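You operate a simulated robot arm through the tools that you are given. There is no shell and no other tool. Be economical: measure what you need, move in short steps, check, and stop when the job is done.

Carry out the task below with a simulated two-armed robot. There is one attempt and no reset: what you move stays moved.

JOB
Swap the green page in the binder for the orange one.
Fine: lift the yellow bar, hold the binder while the old page comes off, lay it in the bare corner, shut the bar after.

It is judged by the outcome, as a careful person would: the job done as asked, and still so three seconds after it is handed in. It fails if anything else is knocked over, pushed out of place, dropped, spilled or broken.

ROBOT AND FRAMES
Two 7-joint arms with two-finger parallel grippers on one trunk, on a base that drives. Base frame: it is fixed to the floor where the robot stands at the start and does not move with it; the origin is under the middle of the robot, x ahead of it, y to its left, z up; the surface under the hand at the start is at about z = 0.78. Units: m, degrees, N and s.
The left shoulder is at the start at [0.06, 0.189, 1.178], the right one opposite. With the tool pointing down near the work surface each hand reaches from about 0.1 to 0.64 m from the robot's upright axis, wherever it stands, measured 20 degrees to its own side. Places, roughly: bare corner at the window end of the craft table [0.4, 0.6, 0.8]; binder posts [0.5, 0.1, 0.8]; yellow binder bar [0.5, 0.1, 0.8]. Payload 3.43 kg a hand.
The TCP of each hand is the grasp point between the finger pads, 0.03 m short of the fingertips. In the tool frame z runs along the fingers and y along their closing line. The gripper opens to 0.094 m. The fingers are 0.028 m wide and 0.01 m thick; the gripper's body (0.05 by 0.096 m) begins 0.055 m behind the TCP.
Orientation is that of the tool frame in the base frame, as a unit quaternion [w, x, y, z]. With the fingers straight down and closing along the base's y, the tool's x points along the base's -x, its y along +y and its z along -z.

CONTROLS
- The arms move only by the tool step_arm. It takes "left_plan", "right_plan" or both (then of equal length, played together; a hand with none holds still); each is a list of rows, each a list of 2 entries, a list of its own where there are three numbers: the shift along the base's x, y, z in units of 50 mm (1.0 is 50 mm), then the turn, a rotation vector about the base's x, y, z in units of 5 degrees (1.0 is 5 degrees). In form: [[[tx, ty, tz], [wx, wy, wz]], ...]. A call has 1 to 20 rows; each row shifts and turns the commanded pose from where the row before left it. "left_jaw" and "right_jaw" are, for a hand that has rows, the finger opening in m, from 0 to 0.094, set as the call begins (left out, the last holds). A call with a number of a shift or a turn outside -1 to 1 is refused whole. A row lasts 0.2 s, in which the tool goes at most 0.05 m and 8.6 degrees; a call with a longer step from one row to the next is refused whole, and so is a gripper value outside its range. Where a pose cannot be reached the arm comes as near as it can. A force on the tool above 50 N (or 10 N above the force at the start of the call, whichever is more), or a blocked arm, ends the call early, and 0.2 s more pass. Each finger travels about 0.153 m/s and halts on what it meets, pressing with about 28 N; the grip force reading is that of the motor and also rises with nothing between the fingers. The clock runs only during rows and for 0.2 s after the last one: add rows that do not move to give the fingers time. The reply holds the time, the measured pose of the TCP, the force on the tool along the base axes, the opening and the grip force, in the units named above and with some noise, with the torque about the TCP (base axes, N m) and any sound that the robot's microphone picked up.
- Cameras (640 x 400 px; columns grow to the right, rows downward): "scene" is now at [0.0007, 0.0177, 1.7114]; the picture's right is [0.31, -0.95, 0.00], its down [-0.85, -0.27, -0.45] and it looks along [0.43, 0.14, -0.89] (base axes); focal length 268 px, centre (320, 200). "left" rides on the left gripper at [0.076, -0.014, -0.102] in its tool frame; the picture's right is [0.18, 0.98, 0.00], its down [-0.75, 0.14, -0.64] and it looks along [-0.63, 0.12, 0.77] (tool axes); focal length 243 px, centre (320, 200). "right" rides on the right gripper at [0.076, 0.014, -0.102] in its tool frame; the picture's right is [-0.18, 0.98, 0.00], its down [-0.75, -0.14, -0.64] and it looks along [-0.63, -0.12, 0.77] (tool axes); focal length 243 px, centre (320, 200). There is no depth. A picture from a camera that has moved, and an enlarged one, comes with that camera's place and axes in the base frame and with its lens.
- grab_frame(camera): a new picture of that camera. No time passes.
- move_column(by): slides the trunk up (or, below 0, down) by that many m; the arms and the scene camera ride with it, the base frame stays. It gives what a move gives, with no picture.
- base_move(legs): drives the robot by 1 to 6 legs, each [ahead, left, turn to the left] in m, m and degrees, along the robot's own axes; the way and the turn of a leg run together, so that a leg with both is an arc; at most 1.5 m and 180 degrees a leg. The arms and the cameras ride along, it lands a little off, and it stops where it bumps. It gives what a move gives.
- head_to(pan, tilt): turns the head with the scene camera to pan (to the left, within 86 degrees either way) and tilt (down, from -29 to 69), counted from straight ahead of the robot. It gives what a move gives.
- zoom(camera, box): a new picture of the part [left, top, right, bottom] of that camera's present view, enlarged. No time passes.
- sign_off(): hands the job in; it is judged then, once.

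Work in short steps. Places have to be worked out from the pictures, the camera data and where the tool is seen: move nearer, look again, correct. Check each grasp and each placing, and mend what went wrong. You have 120 turns and 88 pictures in all, those below and enlarged ones among them. Open the grippers and draw the arms clear of the work before you hand the job in, unless the task says otherwise; then end with one line.

The tools are called after "Emit:" as a command line: name --argument value ..., lists and objects as JSON in quotes. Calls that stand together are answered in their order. step_arm: Moves the arms, as the interface text tells. Its arguments: {"type":"object","properties":{"left_plan":{"type":"array","items":{"type":"array"}},"left_jaw":{"type":"number"},"right_plan":{"type":"array","items":{"type":"array"}},"right_jaw":{"type":"number"}},"required":[]} The other tools are called the same way: move_column (by) slides the trunk up or down; base_move (legs) drives the base; head_to (pan, tilt) turns the head that bears the scene camera; grab_frame (camera) takes a picture; zoom (camera, box) takes an enlarged picture of a part of a camera's view; sign_off () hands the job in.

At the start:

```text
t: 0.0
left_eef_pos: [0.3749, 0.3648, 1.068]
left_tcp_rot: [0.0, 0.0, 1.0, 0.001]
left_wrist_force: [0.8, 0.1, 0.1]
left_torque: [-0.01, -0.01, 0.03]
left_width: 0.0942
left_grip_force: 0.0
right_eef_pos: [0.3486, -0.0251, 1.116]
right_tcp_rot: [0.001, 0.0, 1.0, -0.001]
right_wrist_force: [0.5, 0.5, 0.3]
right_torque: [0.01, 0.0, -0.01]
right_width: 0.0941
right_grip_force: 0.0
trunk travel left (down, up): [-0.85, 0.14]
robot x, y, heading: [-0.0013, 0.0007, -0.1]
head pan, tilt: [17.8, 63.0]
```

scene: 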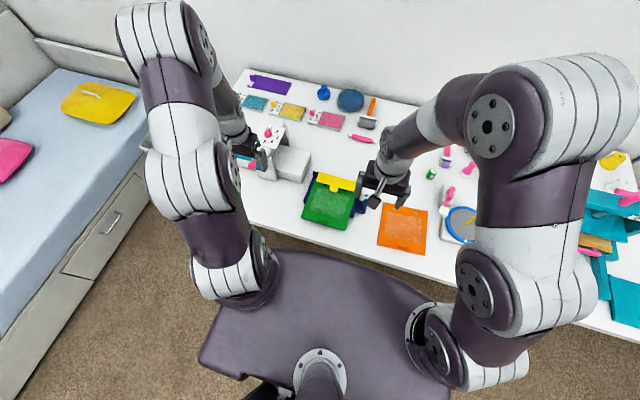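
right: 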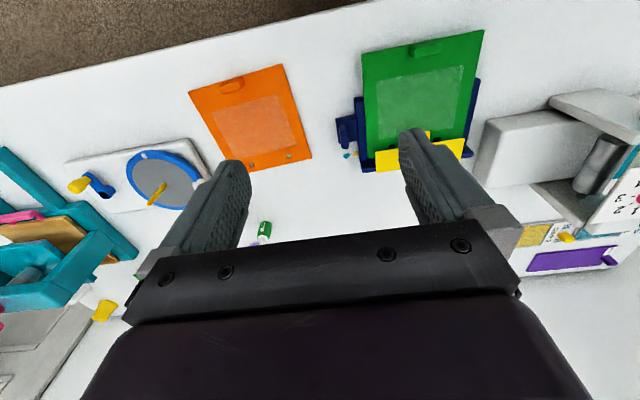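
left: 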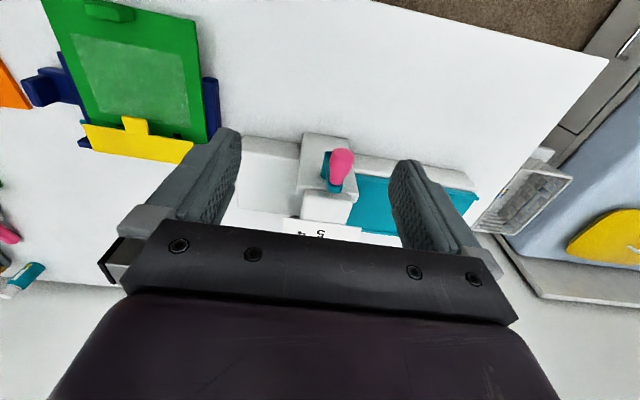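

I see the green page on a dark blue binder, the orange page to its right, and several other objects nearby. I'll take closer views of the binder first.

Emit:
zoom --camera "scene" --box '[220, 60, 480, 260]'

Emit:
zoom --camera "right" --box '[180, 20, 500, 220]'

Emit:
zoom --camera "left" --box '[0, 0, 320, 200]'

```text
2.00 times, centred on (350, 160) of scene
camera zoom: at [0.0007, 0.0177, 1.7114], right [0.31, -0.95, 0.0], down [-0.85, -0.27, -0.45], along [0.43, 0.14, -0.89], focal length 535 px, centre (260, 280)
```

zoom: 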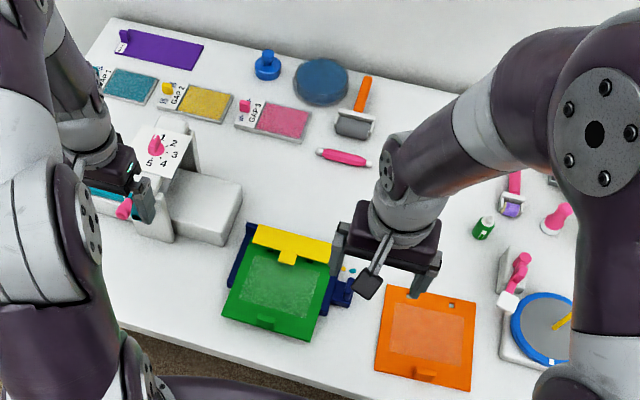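

```text
2.00 times, centred on (340, 120) of right
camera zoom: at [0.2713, -0.0113, 1.2176], right [0.18, 0.98, 0.0], down [0.75, -0.14, 0.64], along [0.63, -0.12, -0.77], focal length 485 px, centre (280, 360)
```

zoom: 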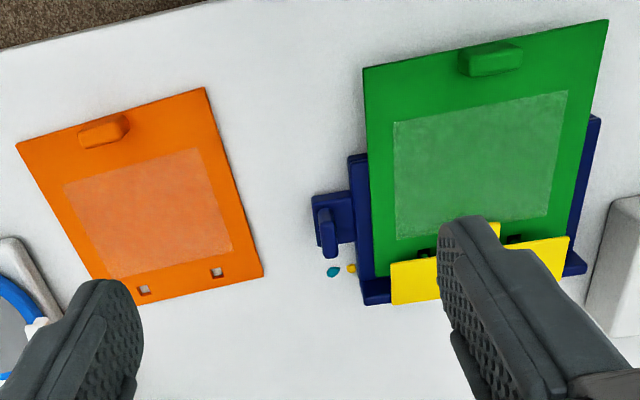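

```text
2.00 times, centred on (160, 100) of left
camera zoom: at [0.2993, 0.3502, 1.1702], right [-0.18, 0.98, 0.0], down [0.75, 0.14, 0.64], along [0.63, 0.12, -0.77], focal length 485 px, centre (640, 400)
```

zoom: 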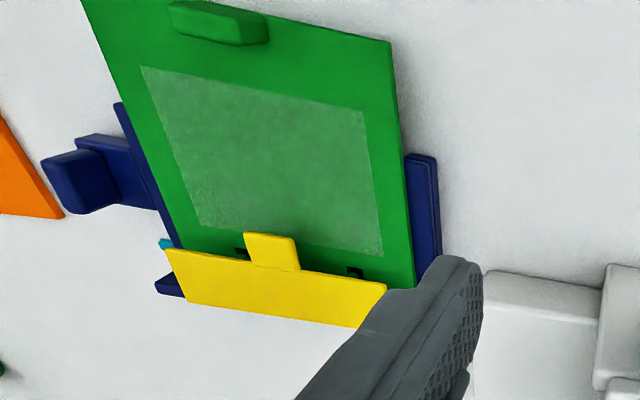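

The page seems to have a tab at its near edge and two holes at its far edge, and the binder has a grip on its right side. I'll zoom in harder for detail.

Emit:
zoom --camera "scene" --box '[300, 165, 380, 235]'

Emit:
zoom --camera "left" --box '[10, 80, 210, 170]'

Emit:
zoom --camera "right" --box '[330, 30, 490, 180]'

```text
5.71 times, centred on (340, 200) of scene
camera zoom: at [0.0007, 0.0177, 1.7114], right [0.31, -0.95, 0.0], down [-0.85, -0.27, -0.45], along [0.43, 0.14, -0.89], focal length 1528 px, centre (206, 200)
```

zoom: 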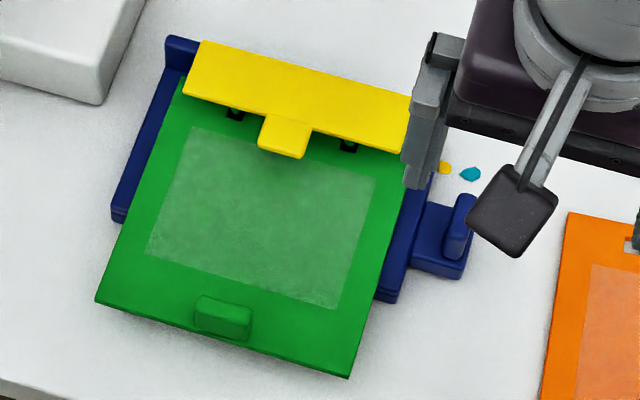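

```text
3.20 times, centred on (110, 125) of left
camera zoom: at [0.2993, 0.3502, 1.1702], right [-0.18, 0.98, 0.0], down [0.75, 0.14, 0.64], along [0.63, 0.12, -0.77], focal length 776 px, centre (992, 440)
```

zoom: 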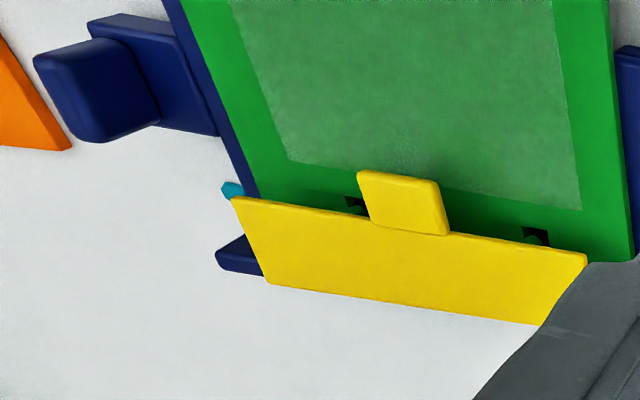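

```text
2.67 times, centred on (410, 105) of right
camera zoom: at [0.2713, -0.0113, 1.2176], right [0.18, 0.98, 0.0], down [0.75, -0.14, 0.64], along [0.63, -0.12, -0.77], focal length 647 px, centre (80, 453)
```

zoom: 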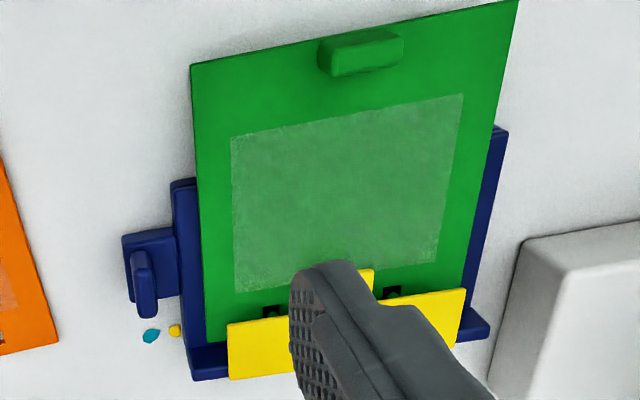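

Triangulating gives bar tab front ≈ (0.475, 0.118, 0.831), page top z ≈ 0.813, page tab ≈ (0.354, 0.119, 0.83) and binder fin ≈ (0.455, -0.004, 0.82). Next I'll look at the bare corner.

Emit:
head_to --pan 55 --tilt 55

Emit:
grab_frame --camera "scene"

```text
t: 1.0
left_eef_pos: [0.3744, 0.3637, 1.0672]
left_tcp_rot: [0.0, 0.0, 1.0, -0.001]
left_wrist_force: [0.3, 0.4, -0.6]
left_torque: [0.03, 0.0, 0.01]
left_width: 0.094
left_grip_force: 0.1
right_eef_pos: [0.3473, -0.0262, 1.1152]
right_tcp_rot: [0.0, 0.0, 1.0, 0.0]
right_wrist_force: [0.2, 0.3, -0.6]
right_torque: [-0.02, -0.02, -0.02]
right_width: 0.0939
right_grip_force: 0.1
trunk travel left (down, up): [-0.85, 0.14]
robot x, y, heading: [-0.0005, -0.0018, 0.3]
head pan, tilt: [55.0, 55.0]
```

```text
78 pictures are left
camera scene: at [-0.018, 0.0574, 1.7208], right [0.82, -0.57, 0.0], down [-0.47, -0.67, -0.57], along [0.33, 0.47, -0.82], focal length 268 px, centre (320, 200)
```

scene: 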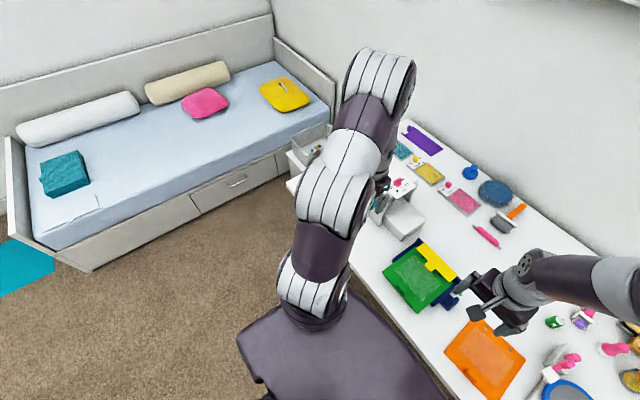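

The arm blocks the head's view of the corner, so I'll move the left hand left and back and look with its own camera.

Emit:
step_arm --left_plan '[[[-0.6, 0.9, 0], [0, 0, 0]], [[-0.6, 0.9, 0], [0, 0, 0]], [[-0.6, 0.9, 0], [0, 0, 0]], [[-0.4, 0.9, 0], [0, 0, 0]], [[0, 0, 0], [0, 0, 0]]]'

Emit:
grab_frame --camera "left"

Emit:
grab_frame --camera "scene"

```text
refused: row 1 steps farther than a row can; nothing moved
```

```text
77 pictures are left
camera left: at [0.2993, 0.3502, 1.1702], right [-0.18, 0.98, 0.0], down [0.75, 0.14, 0.64], along [0.63, 0.12, -0.77], focal length 243 px, centre (320, 200)
```

left: 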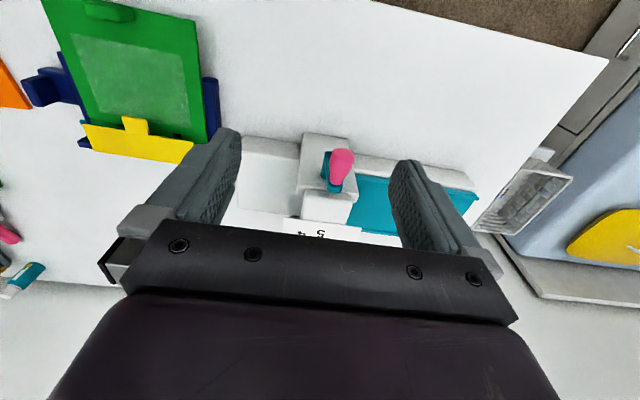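

```text
76 pictures are left
camera scene: at [-0.018, 0.0574, 1.7208], right [0.82, -0.57, 0.0], down [-0.47, -0.67, -0.57], along [0.33, 0.47, -0.82], focal length 268 px, centre (320, 200)
```

scene: 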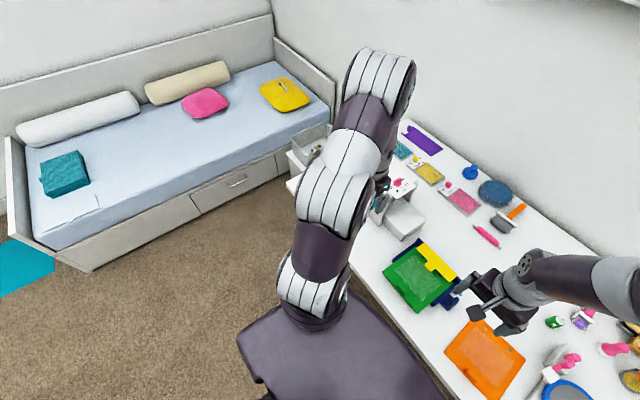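

That was refused because a row may shift at most 50 mm in total. I'll use shorter rows.

Emit:
step_arm --left_plan '[[[-0.4, 0.8, 0], [0, 0, 0]], [[-0.4, 0.8, 0], [0, 0, 0]], [[-0.4, 0.8, 0], [0, 0, 0]], [[-0.4, 0.8, 0], [0, 0, 0]], [[0, 0, 0], [0, 0, 0]]]'

Emit:
grab_frame --camera "left"

```text
t: 2.2
left_eef_pos: [0.2952, 0.5243, 1.0663]
left_tcp_rot: [0.0, 0.0, 1.0, 0.0]
left_wrist_force: [-0.1, -0.8, -1.4]
left_torque: [-0.03, -0.01, 0.04]
left_width: 0.0942
left_grip_force: 0.0
right_eef_pos: [0.3484, -0.0265, 1.1153]
right_tcp_rot: [0.0, 0.0, 1.0, 0.0]
right_wrist_force: [-0.4, 0.6, 0.0]
right_torque: [0.01, -0.01, -0.02]
right_width: 0.0939
right_grip_force: 0.1
trunk travel left (down, up): [-0.85, 0.14]
robot x, y, heading: [-0.0003, -0.0021, -0.2]
head pan, tilt: [55.0, 55.0]
```

```text
75 pictures are left
camera left: at [0.2201, 0.5088, 1.1701], right [-0.18, 0.98, 0.0], down [0.75, 0.14, 0.64], along [0.63, 0.12, -0.77], focal length 243 px, centre (320, 200)
```

left: 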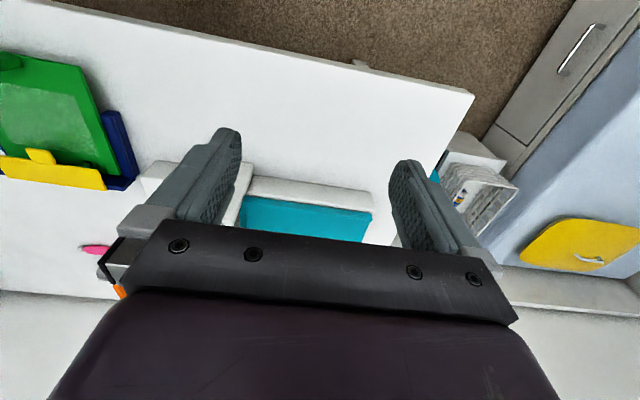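

The table corner is at ≈ (0.29, 0.76), and the tray's near edge is somewhere around x 0.475–0.49. I'll zoom in to pin that edge down.

Emit:
zoom --camera "left" --box '[130, 60, 530, 260]'

```text
1.60 times, centred on (330, 160) of left
camera zoom: at [0.2201, 0.5088, 1.1701], right [-0.18, 0.98, 0.0], down [0.75, 0.14, 0.64], along [0.63, 0.12, -0.77], focal length 388 px, centre (304, 264)
```

zoom: 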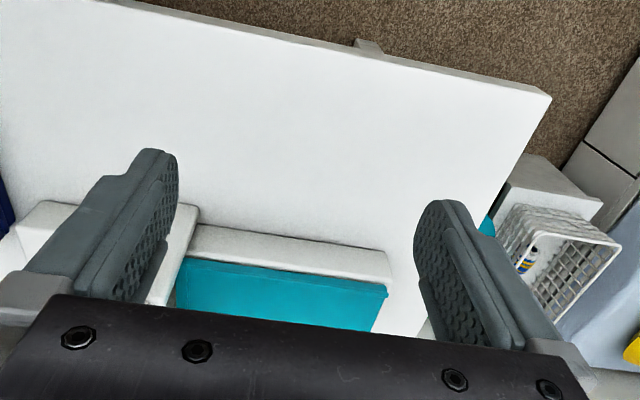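

The page should fit with its centre at x ≈ 0.383. Now I'll bring the right hand above the binder's grip fin and look at it again.

Emit:
step_arm --right_plan '[[[0.5, 0.1, -0.7], [0, 0, 0]], [[0.5, 0.1, -0.7], [0, 0, 0]], [[0.5, 0.1, -0.7], [0, 0, 0]], [[0.5, 0.1, -0.7], [0, 0, 0]], [[0.14, 0.04, -0.5], [0, 0, 0]], [[0, 0, 0], [0, 0, 0]]]' --right_jaw 0.06

Emit:
grab_frame --camera "right"

```text
t: 3.6
left_eef_pos: [0.2932, 0.5233, 1.067]
left_tcp_rot: [0.001, 0.0, 1.0, 0.0]
left_wrist_force: [-0.5, 1.0, 0.1]
left_torque: [-0.02, 0.03, -0.01]
left_width: 0.0941
left_grip_force: 0.2
right_eef_pos: [0.4554, -0.0032, 0.9514]
right_tcp_rot: [0.0, 0.001, 1.0, 0.0]
right_wrist_force: [-0.5, 0.7, -0.2]
right_torque: [0.05, -0.02, 0.01]
right_width: 0.06
right_grip_force: 0.2
trunk travel left (down, up): [-0.85, 0.14]
robot x, y, heading: [-0.0002, 0.0015, 0.0]
head pan, tilt: [55.0, 55.0]
```

```text
73 pictures are left
camera right: at [0.378, 0.0104, 1.0535], right [0.18, 0.98, 0.0], down [0.75, -0.14, 0.64], along [0.63, -0.12, -0.77], focal length 243 px, centre (320, 200)
```

right: 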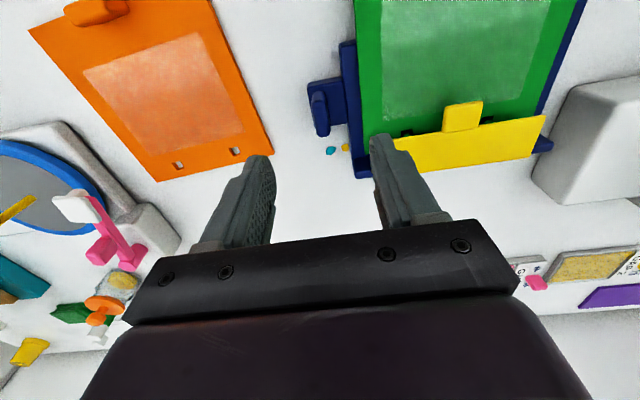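

The fin shows at about (320, 115). I'll zoom in to get its extents.

Emit:
zoom --camera "right" --box '[280, 60, 400, 160]'

```text
4.00 times, centred on (340, 110) of right
camera zoom: at [0.378, 0.0104, 1.0535], right [0.18, 0.98, 0.0], down [0.75, -0.14, 0.64], along [0.63, -0.12, -0.77], focal length 970 px, centre (240, 560)
```

zoom: 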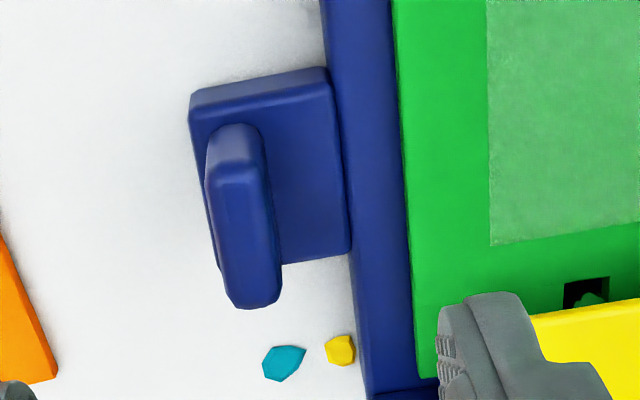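

The fin spans x 0.449–0.480 at y ≈ -0.005, with its top at z ≈ 0.842. I'll narrow the jaw to 0.032 and descend partway, then check.

Emit:
step_arm --right_plan '[[[0.16, -0.04, -0.2], [0, 0, 0]], [[0, 0, -0.4], [0, 0, 0]], [[0, 0, -0.4], [0, 0, 0]], [[0, 0, 0], [0, 0, 0]]]' --right_jaw 0.034

Emit:
grab_frame --camera "right"

```text
t: 4.6
left_eef_pos: [0.2947, 0.524, 1.0674]
left_tcp_rot: [0.0, -0.001, 1.0, 0.0]
left_wrist_force: [-0.3, -0.2, 0.8]
left_torque: [0.01, -0.01, 0.01]
left_width: 0.094
left_grip_force: 0.1
right_eef_pos: [0.4627, -0.0057, 0.9009]
right_tcp_rot: [0.0, 0.0, 1.0, 0.0]
right_wrist_force: [0.5, 0.6, -0.4]
right_torque: [0.01, -0.01, -0.03]
right_width: 0.0342
right_grip_force: 0.1
trunk travel left (down, up): [-0.85, 0.14]
robot x, y, heading: [0.0028, 0.0052, 0.2]
head pan, tilt: [55.0, 55.0]
```

```text
71 pictures are left
camera right: at [0.3857, 0.0086, 1.0026], right [0.18, 0.98, 0.0], down [0.75, -0.14, 0.64], along [0.63, -0.12, -0.77], focal length 243 px, centre (320, 200)
```

right: 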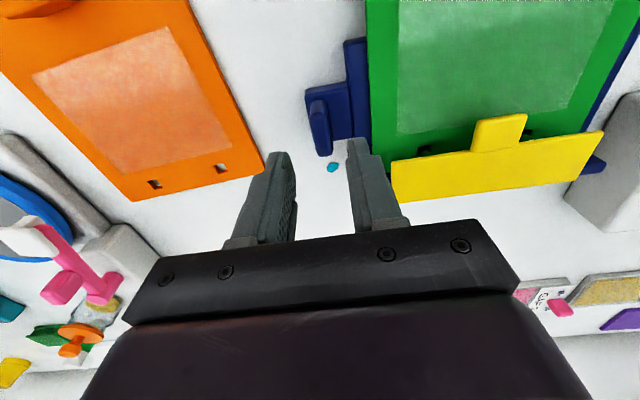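

The fin lines up with the gap between the fingers, so I'll descend to z 0.845.

Emit:
step_arm --right_plan '[[[-0.02, 0.02, -0.3], [0, 0, 0]], [[0, 0, -0.3], [0, 0, 0]], [[0, 0, -0.3], [0, 0, 0]], [[0, 0, -0.2], [0, 0, 0]], [[0, 0, 0], [0, 0, 0]]]'

Emit:
grab_frame --camera "right"

```text
t: 5.8
left_eef_pos: [0.2947, 0.5247, 1.0679]
left_tcp_rot: [0.0, 0.001, 1.0, 0.0]
left_wrist_force: [0.4, 0.0, 0.3]
left_torque: [-0.01, -0.02, -0.04]
left_width: 0.0943
left_grip_force: 0.1
right_eef_pos: [0.463, -0.0046, 0.8436]
right_tcp_rot: [0.0, 0.0, 1.0, 0.0]
right_wrist_force: [-1.3, 0.0, 0.1]
right_torque: [-0.03, -0.01, 0.02]
right_width: 0.0343
right_grip_force: 0.0
trunk travel left (down, up): [-0.85, 0.14]
robot x, y, heading: [0.0006, 0.0022, 0.2]
head pan, tilt: [55.0, 55.0]
```

```text
70 pictures are left
camera right: at [0.3861, 0.0099, 0.9466], right [0.18, 0.98, 0.0], down [0.75, -0.14, 0.64], along [0.63, -0.12, -0.77], focal length 243 px, centre (320, 200)
```

right: 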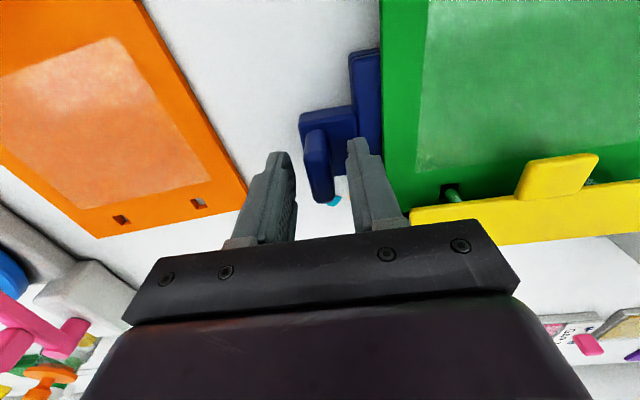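

The fin sits between the fingers, with its centre near x 0.455. I'll shift back a little and close.

Emit:
step_arm --right_plan '[[[-0.14, 0.02, -0.04], [0, 0, 0]], [[0, 0, 0], [0, 0, 0]]]'

Emit:
step_arm --right_plan '[[[0, 0, 0], [0, 0, 0]], [[0, 0, 0], [0, 0, 0]], [[0, 0, 0], [0, 0, 0]]]' --right_jaw 0.0

Emit:
grab_frame --camera "right"

```text
t: 6.4
left_eef_pos: [0.2948, 0.5241, 1.0679]
left_tcp_rot: [0.0, 0.0, 1.0, 0.0]
left_wrist_force: [0.1, -0.3, 0.7]
left_torque: [-0.03, -0.02, -0.03]
left_width: 0.0937
left_grip_force: 0.1
right_eef_pos: [0.4558, -0.0045, 0.8438]
right_tcp_rot: [0.0, 0.0, 1.0, 0.001]
right_wrist_force: [-0.7, 0.6, -0.3]
right_torque: [-0.02, 0.01, -0.02]
right_width: 0.0342
right_grip_force: 0.0
trunk travel left (down, up): [-0.85, 0.14]
robot x, y, heading: [-0.0006, 0.0005, 0.1]
head pan, tilt: [55.0, 55.0]
```

```text
t: 7.2
left_eef_pos: [0.2961, 0.5241, 1.0658]
left_tcp_rot: [0.0, 0.0, 1.0, 0.0]
left_wrist_force: [0.7, 0.2, 0.8]
left_torque: [-0.03, -0.01, -0.02]
left_width: 0.0942
left_grip_force: 0.1
right_eef_pos: [0.4575, -0.003, 0.8436]
right_tcp_rot: [-0.001, 0.0, 1.0, 0.0]
right_wrist_force: [1.6, 0.1, 2.1]
right_torque: [-0.01, 0.17, -0.17]
right_width: 0.0137
right_grip_force: 27.6
trunk travel left (down, up): [-0.85, 0.14]
robot x, y, heading: [0.0021, -0.0005, 0.1]
head pan, tilt: [55.0, 55.0]
```

```text
69 pictures are left
camera right: at [0.379, 0.0107, 0.9455], right [0.18, 0.98, 0.0], down [0.75, -0.14, 0.64], along [0.63, -0.12, -0.77], focal length 243 px, centre (320, 200)
```

right: 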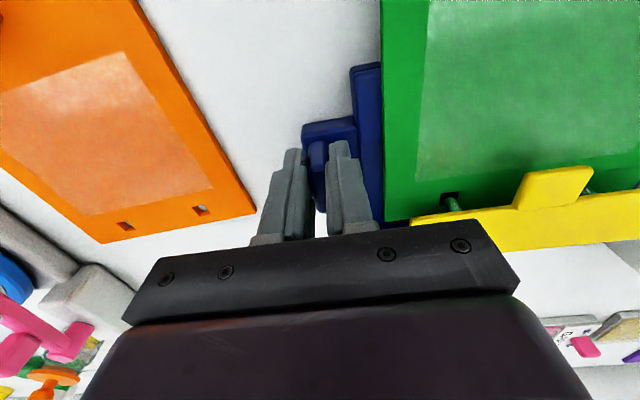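

The fin is gripped (opening 13.7 mm, 27.6 N). This camera has a good side view of the bar, so I'll zoom there.

Emit:
zoom --camera "right" --box '[400, 110, 640, 260]'

```text
2.67 times, centred on (520, 185) of right
camera zoom: at [0.379, 0.0107, 0.9455], right [0.18, 0.98, 0.0], down [0.75, -0.14, 0.64], along [0.63, -0.12, -0.77], focal length 647 px, centre (-213, 240)
```

zoom: 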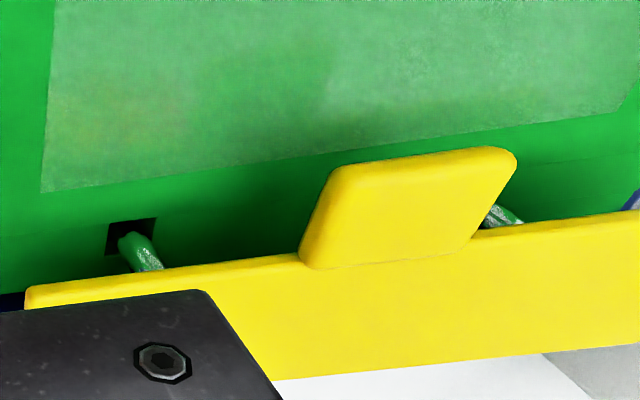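

Next the left hand goes to a spot above the bar tab, over everything else on the table.

Emit:
step_arm --left_plan '[[[0.376, -0.812, 0], [0, 0, 0]], [[0.376, -0.812, 0], [0, 0, 0]], [[0.376, -0.812, 0], [0, 0, 0]], [[0.376, -0.812, 0], [0, 0, 0]], [[0.376, -0.812, 0], [0, 0, 0]], [[0.376, -0.812, 0], [0, 0, 0]], [[0.376, -0.812, -0.34], [0, 0, 0]], [[0.376, -0.812, -0.34], [0, 0, 0]], [[0.376, -0.812, -0.34], [0, 0, 0]], [[0.376, -0.812, -0.34], [0, 0, 0]], [[0, 0, 0], [0, 0, 0]]]' --left_jaw 0.06

Emit:
grab_frame --camera "left"

Emit:
grab_frame --camera "right"

```text
t: 9.6
left_eef_pos: [0.4823, 0.1221, 0.9996]
left_tcp_rot: [0.001, 0.001, 1.0, 0.001]
left_wrist_force: [-0.3, -0.8, 0.2]
left_torque: [-0.03, 0.04, -0.02]
left_width: 0.0601
left_grip_force: 0.1
right_eef_pos: [0.4544, -0.0043, 0.8444]
right_tcp_rot: [-0.001, 0.0, 1.0, 0.0]
right_wrist_force: [1.3, -0.9, 0.6]
right_torque: [0.02, 0.22, -0.04]
right_width: 0.0136
right_grip_force: 28.0
trunk travel left (down, up): [-0.85, 0.14]
robot x, y, heading: [-0.0039, 0.0007, 0.0]
head pan, tilt: [55.0, 55.0]
```

```text
67 pictures are left
camera left: at [0.4084, 0.107, 1.1032], right [-0.18, 0.98, 0.0], down [0.75, 0.14, 0.64], along [0.63, 0.12, -0.77], focal length 243 px, centre (320, 200)
```

left: 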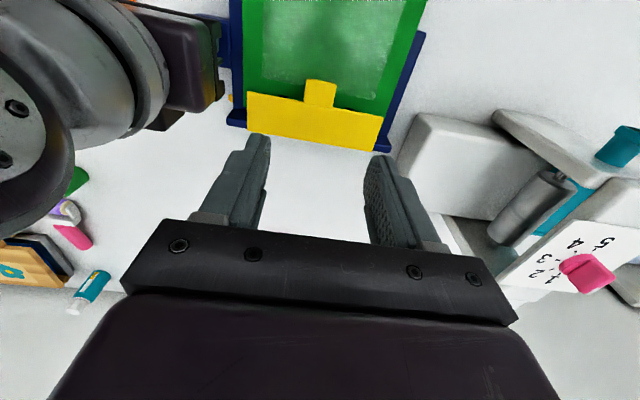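

```text
66 pictures are left
camera right: at [0.3787, 0.0108, 0.9455], right [0.18, 0.98, 0.0], down [0.75, -0.14, 0.64], along [0.63, -0.12, -0.77], focal length 243 px, centre (320, 200)
```

right: 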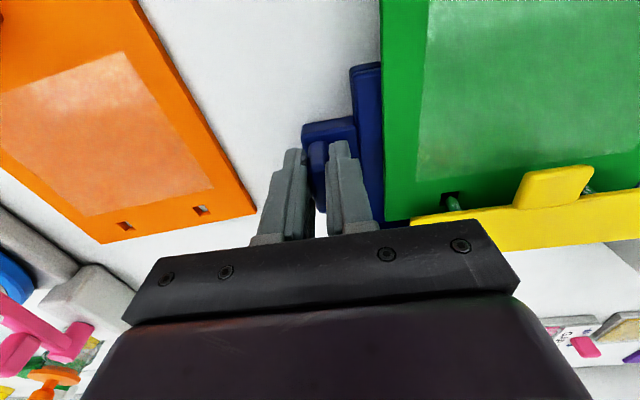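

Tab is at x 0.472–0.497, y ≈ 0.120, about 33 mm wide, with the hinge near x 0.55. I'll narrow the jaw and descend partway.

Emit:
step_arm --left_plan '[[[-0.1, -0.04, -0.5], [0, 0, 0]], [[0, 0, -0.5], [0, 0, 0]], [[0, 0, -0.5], [0, 0, 0]], [[0, 0, -0.5], [0, 0, 0]], [[0, 0, 0], [0, 0, 0]]]' --left_jaw 0.046

Emit:
grab_frame --camera "left"

Emit:
grab_frame --camera "right"

```text
t: 10.8
left_eef_pos: [0.4764, 0.1202, 0.8993]
left_tcp_rot: [0.0, 0.0, 1.0, 0.0]
left_wrist_force: [0.1, 0.3, -0.9]
left_torque: [0.01, -0.01, -0.01]
left_width: 0.0458
left_grip_force: 0.0
right_eef_pos: [0.4557, -0.0032, 0.8428]
right_tcp_rot: [0.0, 0.0, 1.0, 0.0]
right_wrist_force: [0.2, -0.2, 0.9]
right_torque: [-0.02, 0.04, 0.01]
right_width: 0.0136
right_grip_force: 28.0
trunk travel left (down, up): [-0.85, 0.14]
robot x, y, heading: [-0.0005, 0.0034, 0.1]
head pan, tilt: [55.0, 55.0]
```

```text
65 pictures are left
camera left: at [0.4026, 0.1042, 1.0018], right [-0.18, 0.98, 0.0], down [0.75, 0.14, 0.64], along [0.63, 0.12, -0.77], focal length 243 px, centre (320, 200)
```

left: 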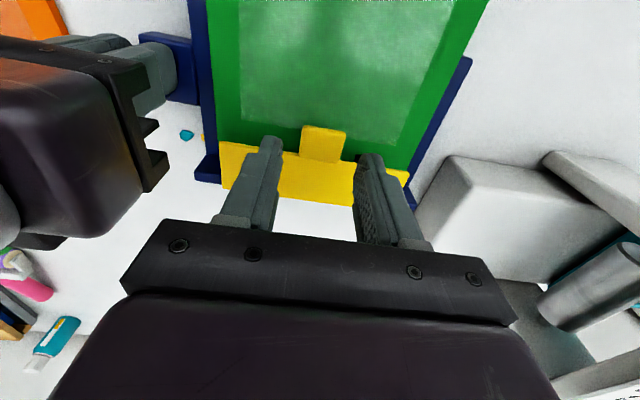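

```text
64 pictures are left
camera right: at [0.3788, 0.0106, 0.9455], right [0.18, 0.98, 0.0], down [0.75, -0.14, 0.64], along [0.63, -0.12, -0.77], focal length 243 px, centre (320, 200)
```

right: 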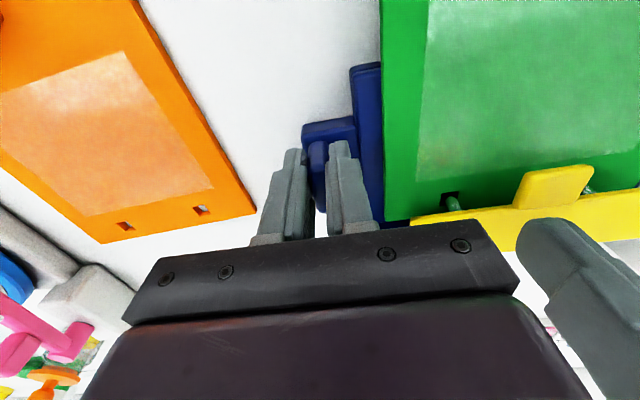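

Aligned: the tab is centred between the fingers at y ≈ 0.121. I'll descend to a TCP height of about 0.850.

Emit:
step_arm --left_plan '[[[0, 0.02, -0.3], [0, 0, 0]], [[0, 0, -0.3], [0, 0, 0]], [[0, 0, -0.2], [0, 0, 0]], [[0, 0, -0.14], [0, 0, 0]], [[0, 0, 0], [0, 0, 0]]]'

Emit:
zoom --camera "right" --box '[400, 110, 640, 260]'

Emit:
zoom --camera "left" --box '[200, 80, 440, 230]'

```text
t: 12.0
left_eef_pos: [0.4772, 0.1174, 0.8512]
left_tcp_rot: [0.0, 0.001, 1.0, 0.0]
left_wrist_force: [0.4, -0.6, -1.1]
left_torque: [0.01, 0.02, 0.01]
left_width: 0.0462
left_grip_force: 0.1
right_eef_pos: [0.4552, -0.0025, 0.8432]
right_tcp_rot: [0.0, 0.0, 1.0, 0.001]
right_wrist_force: [0.1, -0.5, 1.1]
right_torque: [-0.01, 0.01, -0.02]
right_width: 0.0139
right_grip_force: 28.1
trunk travel left (down, up): [-0.85, 0.14]
robot x, y, heading: [-0.0013, -0.0008, 0.0]
head pan, tilt: [55.0, 55.0]
```

```text
2.67 times, centred on (520, 185) of right
camera zoom: at [0.3787, 0.0106, 0.9455], right [0.18, 0.98, 0.0], down [0.75, -0.14, 0.64], along [0.63, -0.12, -0.77], focal length 647 px, centre (-213, 240)
```

zoom: 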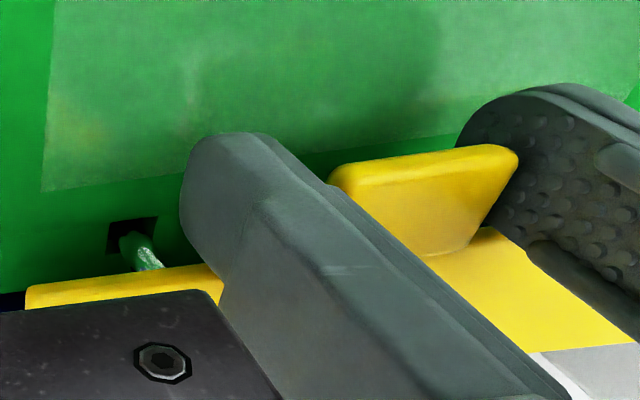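

```text
2.67 times, centred on (320, 155) of left
camera zoom: at [0.4024, 0.1028, 0.9555], right [-0.18, 0.98, 0.0], down [0.75, 0.14, 0.64], along [0.63, 0.12, -0.77], focal length 647 px, centre (320, 320)
```

zoom: 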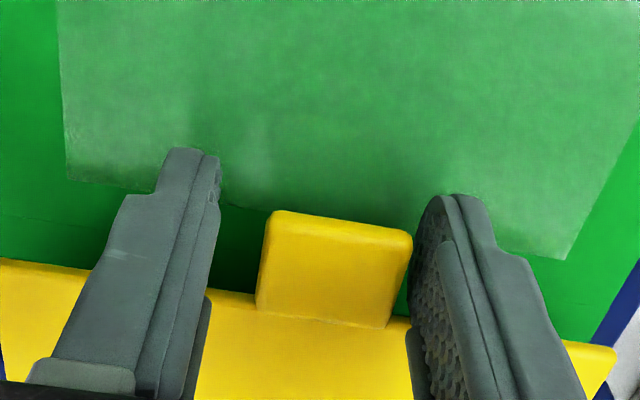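

The fingers straddle the tab, which sits about 3 mm toward +y. I'll shift, go 2 mm lower and close.

Emit:
step_arm --left_plan '[[[0.04, 0.06, -0.05], [0, 0, 0]], [[0, 0, 0], [0, 0, 0]]]'

Emit:
step_arm --left_plan '[[[0, 0, 0], [0, 0, 0]], [[0, 0, 0], [0, 0, 0]], [[0, 0, 0], [0, 0, 0]]]' --left_jaw 0.0

Emit:
zoom --camera "right" --box '[400, 110, 640, 260]'

```text
t: 12.6
left_eef_pos: [0.4783, 0.1216, 0.8503]
left_tcp_rot: [0.0, 0.001, 1.0, 0.0]
left_wrist_force: [-1.0, 0.2, 0.2]
left_torque: [-0.04, 0.01, 0.02]
left_width: 0.0457
left_grip_force: 0.1
right_eef_pos: [0.4564, -0.003, 0.843]
right_tcp_rot: [-0.001, 0.0, 1.0, 0.0]
right_wrist_force: [-1.3, -0.4, 1.1]
right_torque: [-0.01, 0.06, -0.01]
right_width: 0.0139
right_grip_force: 28.1
trunk travel left (down, up): [-0.85, 0.14]
robot x, y, heading: [0.0035, 0.0006, -0.1]
head pan, tilt: [55.0, 55.0]
```

```text
t: 13.4
left_eef_pos: [0.4802, 0.1212, 0.851]
left_tcp_rot: [0.001, 0.0, 1.0, 0.0]
left_wrist_force: [2.7, 15.5, 0.1]
left_torque: [0.19, 0.0, -0.06]
left_width: 0.0314
left_grip_force: 27.6
right_eef_pos: [0.4565, -0.0039, 0.8437]
right_tcp_rot: [0.0, 0.0, 1.0, 0.0]
right_wrist_force: [1.9, -14.9, 5.2]
right_torque: [-0.22, -0.51, -0.08]
right_width: 0.0134
right_grip_force: 27.9
trunk travel left (down, up): [-0.85, 0.14]
robot x, y, heading: [0.0013, -0.0032, -0.1]
head pan, tilt: [55.0, 55.0]
```

```text
2.67 times, centred on (520, 185) of right
camera zoom: at [0.3787, 0.0104, 0.9456], right [0.18, 0.98, 0.0], down [0.75, -0.14, 0.64], along [0.63, -0.12, -0.77], focal length 647 px, centre (-213, 240)
```

zoom: 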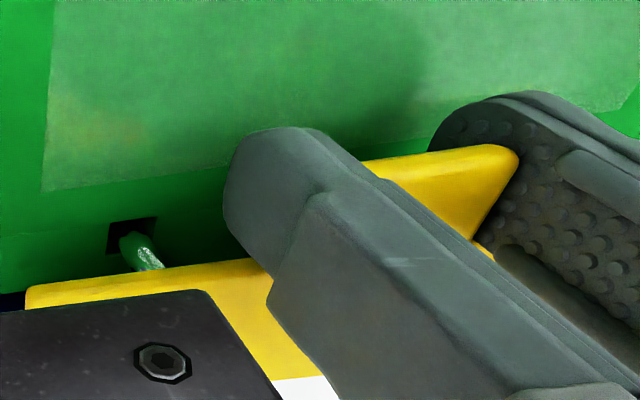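

The tab is gripped at 31.4 mm. I'll relieve the sideways load and swing the tab up about the hinge (x ≈ 0.553, z ≈ 0.825), pitching the hand with it. The first 15° only.

Emit:
step_arm --left_plan '[[[0, 0.03, 0], [0, 0, 0]], [[0.05, 0, 0.126], [0, 1, 0]], [[0.062, 0, 0.12], [0, 1, 0]], [[0.072, 0, 0.114], [0, 1, 0]], [[0, 0, 0], [0, 0, 0]]]'

Emit:
grab_frame --camera "right"

```text
t: 14.6
left_eef_pos: [0.4866, 0.1241, 0.8682]
left_tcp_rot: [-0.132, -0.001, 0.991, 0.0]
left_wrist_force: [-6.5, -4.9, -4.9]
left_torque: [0.06, 0.67, -0.31]
left_width: 0.0314
left_grip_force: 28.4
right_eef_pos: [0.4566, -0.0025, 0.8446]
right_tcp_rot: [0.002, 0.0, 1.0, 0.001]
right_wrist_force: [5.1, 5.5, 4.7]
right_torque: [0.46, -0.64, -0.37]
right_width: 0.0137
right_grip_force: 28.3
trunk travel left (down, up): [-0.85, 0.14]
robot x, y, heading: [-0.0044, 0.0014, -0.0]
head pan, tilt: [55.0, 55.0]
```

```text
60 pictures are left
camera right: at [0.38, 0.0114, 0.9459], right [0.18, 0.98, 0.0], down [0.75, -0.14, 0.64], along [0.63, -0.12, -0.76], focal length 243 px, centre (320, 200)
```

right: 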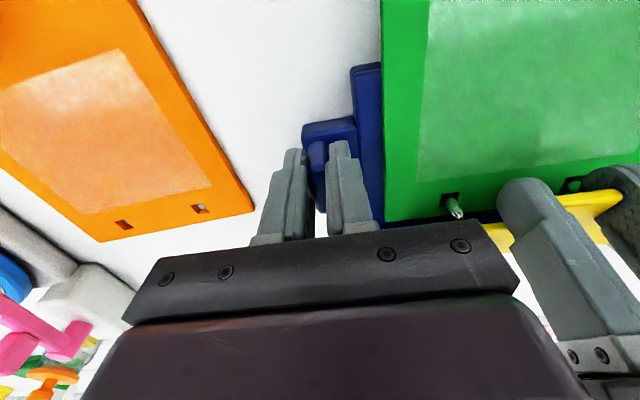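

The bar is lifting and forces are small, so I'll carry on to about 35°.

Emit:
step_arm --left_plan '[[[0.075, 0, 0.108], [0, 1, 0]], [[0.085, 0, 0.1], [0, 1, 0]], [[0.095, 0, 0.092], [0, 1, 0]], [[0.1, 0, 0.084], [0, 1, 0]], [[0, 0, 0], [0, 0, 0]]]'

Emit:
grab_frame --camera "right"

```text
t: 15.6
left_eef_pos: [0.4374, 0.1264, 0.884]
left_tcp_rot: [-0.237, -0.002, 0.971, -0.003]
left_wrist_force: [6.0, -2.1, -5.2]
left_torque: [0.21, 0.17, 0.24]
left_width: 0.0362
left_grip_force: 28.2
left hand out of reach, approached as far as the arm can: row 2, 3, 4
right_eef_pos: [0.4537, -0.0005, 0.8428]
right_tcp_rot: [-0.001, -0.003, 1.0, 0.0]
right_wrist_force: [-9.5, 1.0, 14.3]
right_torque: [0.04, 0.5, 0.59]
right_width: 0.0216
right_grip_force: 27.5
trunk travel left (down, up): [-0.85, 0.14]
robot x, y, heading: [0.0028, -0.0009, 0.1]
head pan, tilt: [55.0, 55.0]
stopped in row 4 (left hand): the force on the tool passed its limit at 58 N (the readings are from after the stop); the commanded pose is now the measured one
```

```text
59 pictures are left
camera right: at [0.3763, 0.0127, 0.9462], right [0.18, 0.98, 0.0], down [0.76, -0.14, 0.64], along [0.63, -0.11, -0.77], focal length 243 px, centre (320, 200)
```

right: 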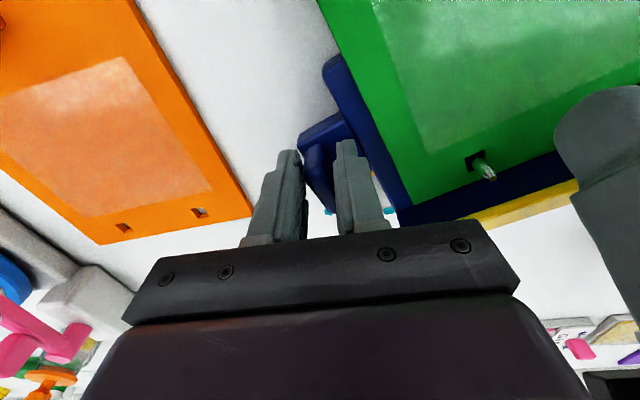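

The tilted pose went out of reach and the hand was pulled back, so the binder yawed a little. I'll look before doing anything else.

Emit:
grab_frame --camera "left"

Emit:
head_to --pan 15 --tilt 60

Emit:
grab_frame --camera "scene"

```text
58 pictures are left
camera left: at [0.4178, 0.1116, 1.0097], right [-0.17, 0.98, 0.08], down [0.96, 0.15, 0.22], along [0.2, 0.11, -0.97], focal length 243 px, centre (320, 200)
```

left: 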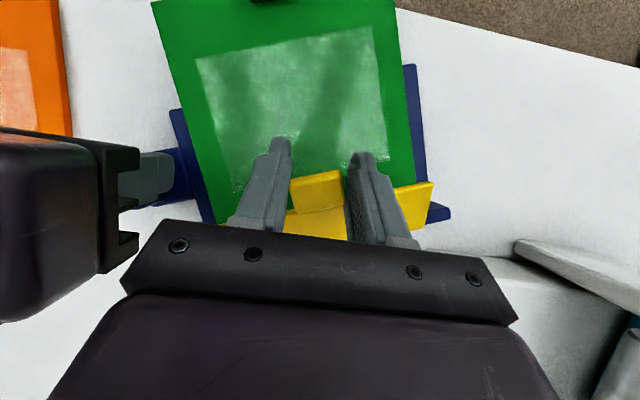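

```text
t: 16.6
left_eef_pos: [0.4355, 0.1264, 0.8842]
left_tcp_rot: [-0.239, -0.002, 0.971, -0.004]
left_wrist_force: [10.8, -7.4, -3.6]
left_torque: [-0.12, -0.18, 0.5]
left_width: 0.0358
left_grip_force: 28.3
right_eef_pos: [0.4533, -0.0008, 0.8428]
right_tcp_rot: [0.0, -0.003, 1.0, 0.001]
right_wrist_force: [-13.8, 6.8, 16.9]
right_torque: [-0.04, 0.63, 0.87]
right_width: 0.0214
right_grip_force: 27.8
trunk travel left (down, up): [-0.85, 0.14]
robot x, y, heading: [-0.0017, 0.0008, -0.3]
head pan, tilt: [15.0, 60.0]
```

```text
57 pictures are left
camera scene: at [0.0032, 0.0155, 1.7148], right [0.26, -0.97, 0.0], down [-0.84, -0.22, -0.5], along [0.48, 0.13, -0.87], focal length 268 px, centre (320, 200)
```

scene: 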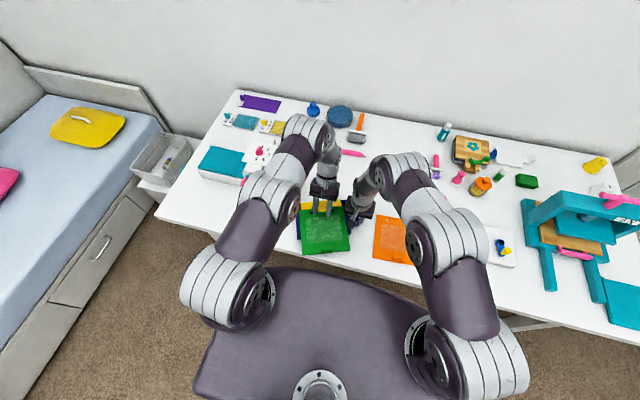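

The left hand still holds the tab, and the binder has yawed about 10°. I'll retrace the motion, moving forward and reducing the tilt, to bring the binder back.

Emit:
step_arm --left_plan '[[[0.2, -0.01, -0.02], [0, -0.6, 0]], [[0.2, -0.01, -0.05], [0, -0.6, 0]], [[0.2, -0.01, -0.05], [0, -0.6, 0]], [[0.2, -0.01, -0.05], [0, -0.6, 0]], [[0.15, -0.01, -0.05], [0, -0.4, 0]], [[0, 0, 0], [0, 0, 0]]]'

Emit:
grab_frame --camera "right"

Emit:
grab_frame --camera "left"

```text
t: 18.0
left_eef_pos: [0.4821, 0.1238, 0.8708]
left_tcp_rot: [-0.121, 0.0, 0.993, -0.004]
left_wrist_force: [-10.5, 1.0, -6.2]
left_torque: [0.15, 0.67, -0.52]
left_width: 0.0314
left_grip_force: 27.9
right_eef_pos: [0.4548, 0.0009, 0.8438]
right_tcp_rot: [0.001, -0.002, 1.0, 0.0]
right_wrist_force: [10.1, -1.3, 0.7]
right_torque: [0.11, -0.37, -0.79]
right_width: 0.0148
right_grip_force: 28.5
trunk travel left (down, up): [-0.85, 0.14]
robot x, y, heading: [0.0052, 0.0027, 0.2]
head pan, tilt: [15.0, 60.0]
```

```text
56 pictures are left
camera right: at [0.3786, 0.0137, 0.9457], right [0.18, 0.98, 0.0], down [0.75, -0.14, 0.64], along [0.63, -0.11, -0.77], focal length 243 px, centre (320, 200)
```

right: 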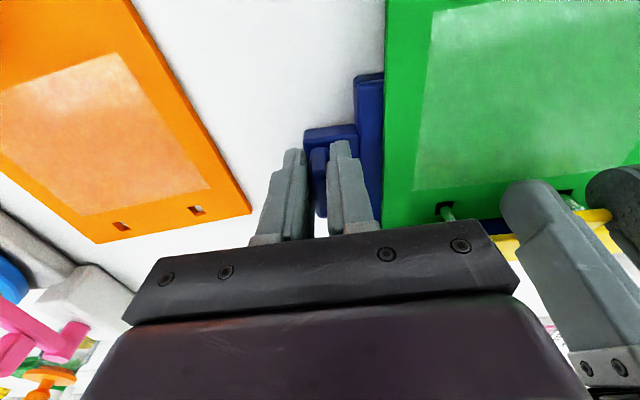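

```text
55 pictures are left
camera left: at [0.4346, 0.1098, 0.9897], right [-0.18, 0.98, 0.04], down [0.89, 0.15, 0.44], along [0.43, 0.11, -0.9], focal length 243 px, centre (320, 200)
```

left: 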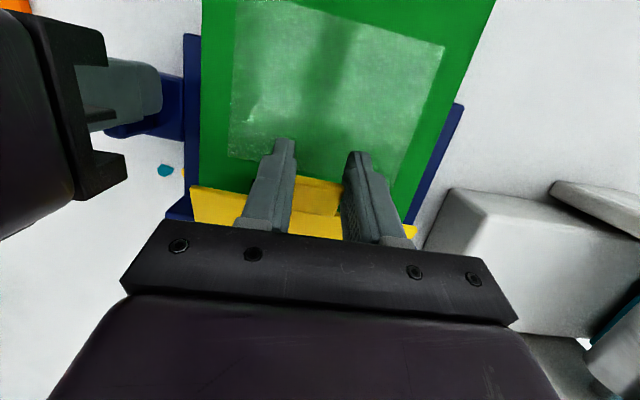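

The binder is back square and the bar is about 20° up. I'll raise the tab further while levelling the hand, so the tab pivots in the pads and the hand stays in reach.

Emit:
step_arm --left_plan '[[[0.04, 0, 0.1], [0, -0.35, 0]], [[0.04, 0, 0.1], [0, -0.35, 0]], [[0.04, 0, 0.09], [0, -0.35, 0]], [[0.04, 0, 0.08], [0, -0.35, 0]], [[0.06, 0, 0.08], [0, -0.35, 0]], [[0.06, 0, 0.08], [0, -0.35, 0]], [[0, 0, 0], [0, 0, 0]]]'

Emit:
grab_frame --camera "right"

Emit:
grab_frame --camera "left"

```text
t: 19.6
left_eef_pos: [0.4975, 0.1246, 0.8975]
left_tcp_rot: [-0.029, 0.0, 1.0, -0.003]
left_wrist_force: [-16.1, -23.1, -4.9]
left_torque: [-0.59, 1.07, -0.72]
left_width: 0.0316
left_grip_force: 28.1
right_eef_pos: [0.455, -0.0005, 0.845]
right_tcp_rot: [0.001, -0.002, 1.0, 0.001]
right_wrist_force: [16.9, 24.1, 4.4]
right_torque: [0.33, -0.22, -0.43]
right_width: 0.0139
right_grip_force: 28.2
trunk travel left (down, up): [-0.85, 0.14]
robot x, y, heading: [0.0021, -0.0014, -0.1]
head pan, tilt: [15.0, 60.0]
```

```text
54 pictures are left
camera right: at [0.3783, 0.0136, 0.946], right [0.18, 0.98, 0.0], down [0.75, -0.14, 0.64], along [0.63, -0.11, -0.77], focal length 243 px, centre (320, 200)
```

right: 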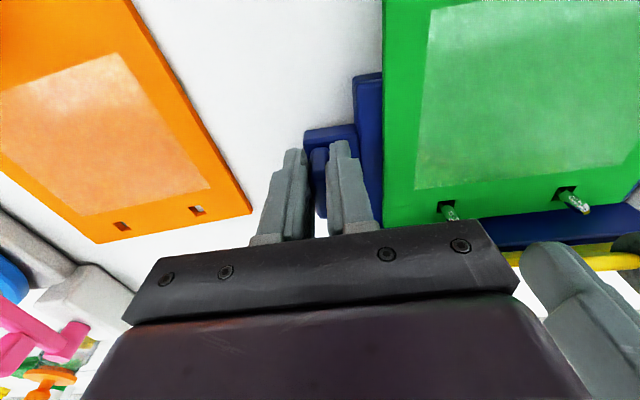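

```text
53 pictures are left
camera left: at [0.4284, 0.1103, 1.0047], right [-0.18, 0.98, 0.0], down [0.79, 0.15, 0.6], along [0.59, 0.11, -0.8], focal length 243 px, centre (320, 200)
```

left: 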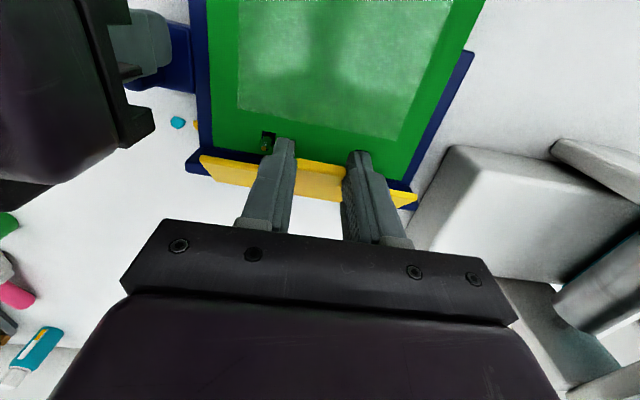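

The bar is at about 50°. I'll relieve the sideways load, then open the jaw slightly to see whether the bar stays up by itself.

Emit:
step_arm --left_plan '[[[-0.03, -0.07, 0], [0, 0, 0]], [[0, 0, 0], [0, 0, 0]]]'

Emit:
step_arm --left_plan '[[[0, 0, 0], [0, 0, 0]], [[0, 0, 0], [0, 0, 0]]]' --left_jaw 0.046

Emit:
grab_frame --camera "left"

```text
t: 20.2
left_eef_pos: [0.4956, 0.1207, 0.8983]
left_tcp_rot: [-0.027, -0.001, 1.0, -0.003]
left_wrist_force: [-8.2, 3.6, -3.2]
left_torque: [0.07, 0.63, -0.58]
left_width: 0.0315
left_grip_force: 27.8
right_eef_pos: [0.4536, -0.0023, 0.843]
right_tcp_rot: [-0.002, 0.0, 1.0, 0.0]
right_wrist_force: [13.5, -4.2, 15.4]
right_torque: [0.47, 0.01, -0.6]
right_width: 0.0142
right_grip_force: 28.1
trunk travel left (down, up): [-0.85, 0.14]
robot x, y, heading: [-0.0011, 0.0019, 0.1]
head pan, tilt: [15.0, 60.0]
```

```text
t: 20.8
left_eef_pos: [0.4963, 0.1217, 0.9001]
left_tcp_rot: [-0.027, -0.001, 1.0, -0.004]
left_wrist_force: [-0.7, -0.3, -0.3]
left_torque: [-0.02, 0.03, -0.01]
left_width: 0.0461
left_grip_force: 0.0
right_eef_pos: [0.4527, 0.0002, 0.8415]
right_tcp_rot: [-0.002, -0.003, 1.0, 0.0]
right_wrist_force: [1.2, 3.0, 12.3]
right_torque: [0.16, 0.63, -0.19]
right_width: 0.014
right_grip_force: 28.9
trunk travel left (down, up): [-0.85, 0.14]
robot x, y, heading: [-0.0034, -0.0001, -0.1]
head pan, tilt: [15.0, 60.0]
```

```text
52 pictures are left
camera left: at [0.4269, 0.107, 1.0051], right [-0.19, 0.98, 0.0], down [0.79, 0.15, 0.6], along [0.59, 0.11, -0.8], focal length 243 px, centre (320, 200)
```

left: 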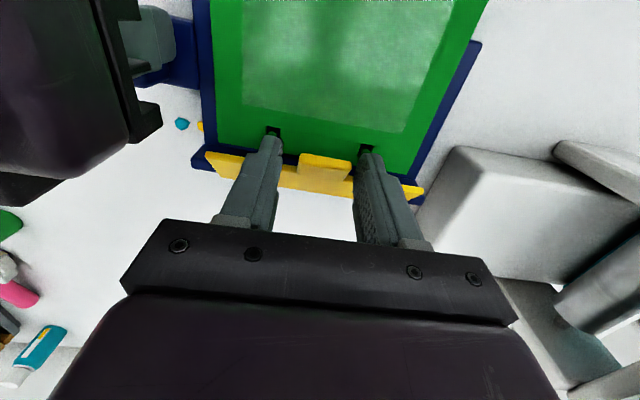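

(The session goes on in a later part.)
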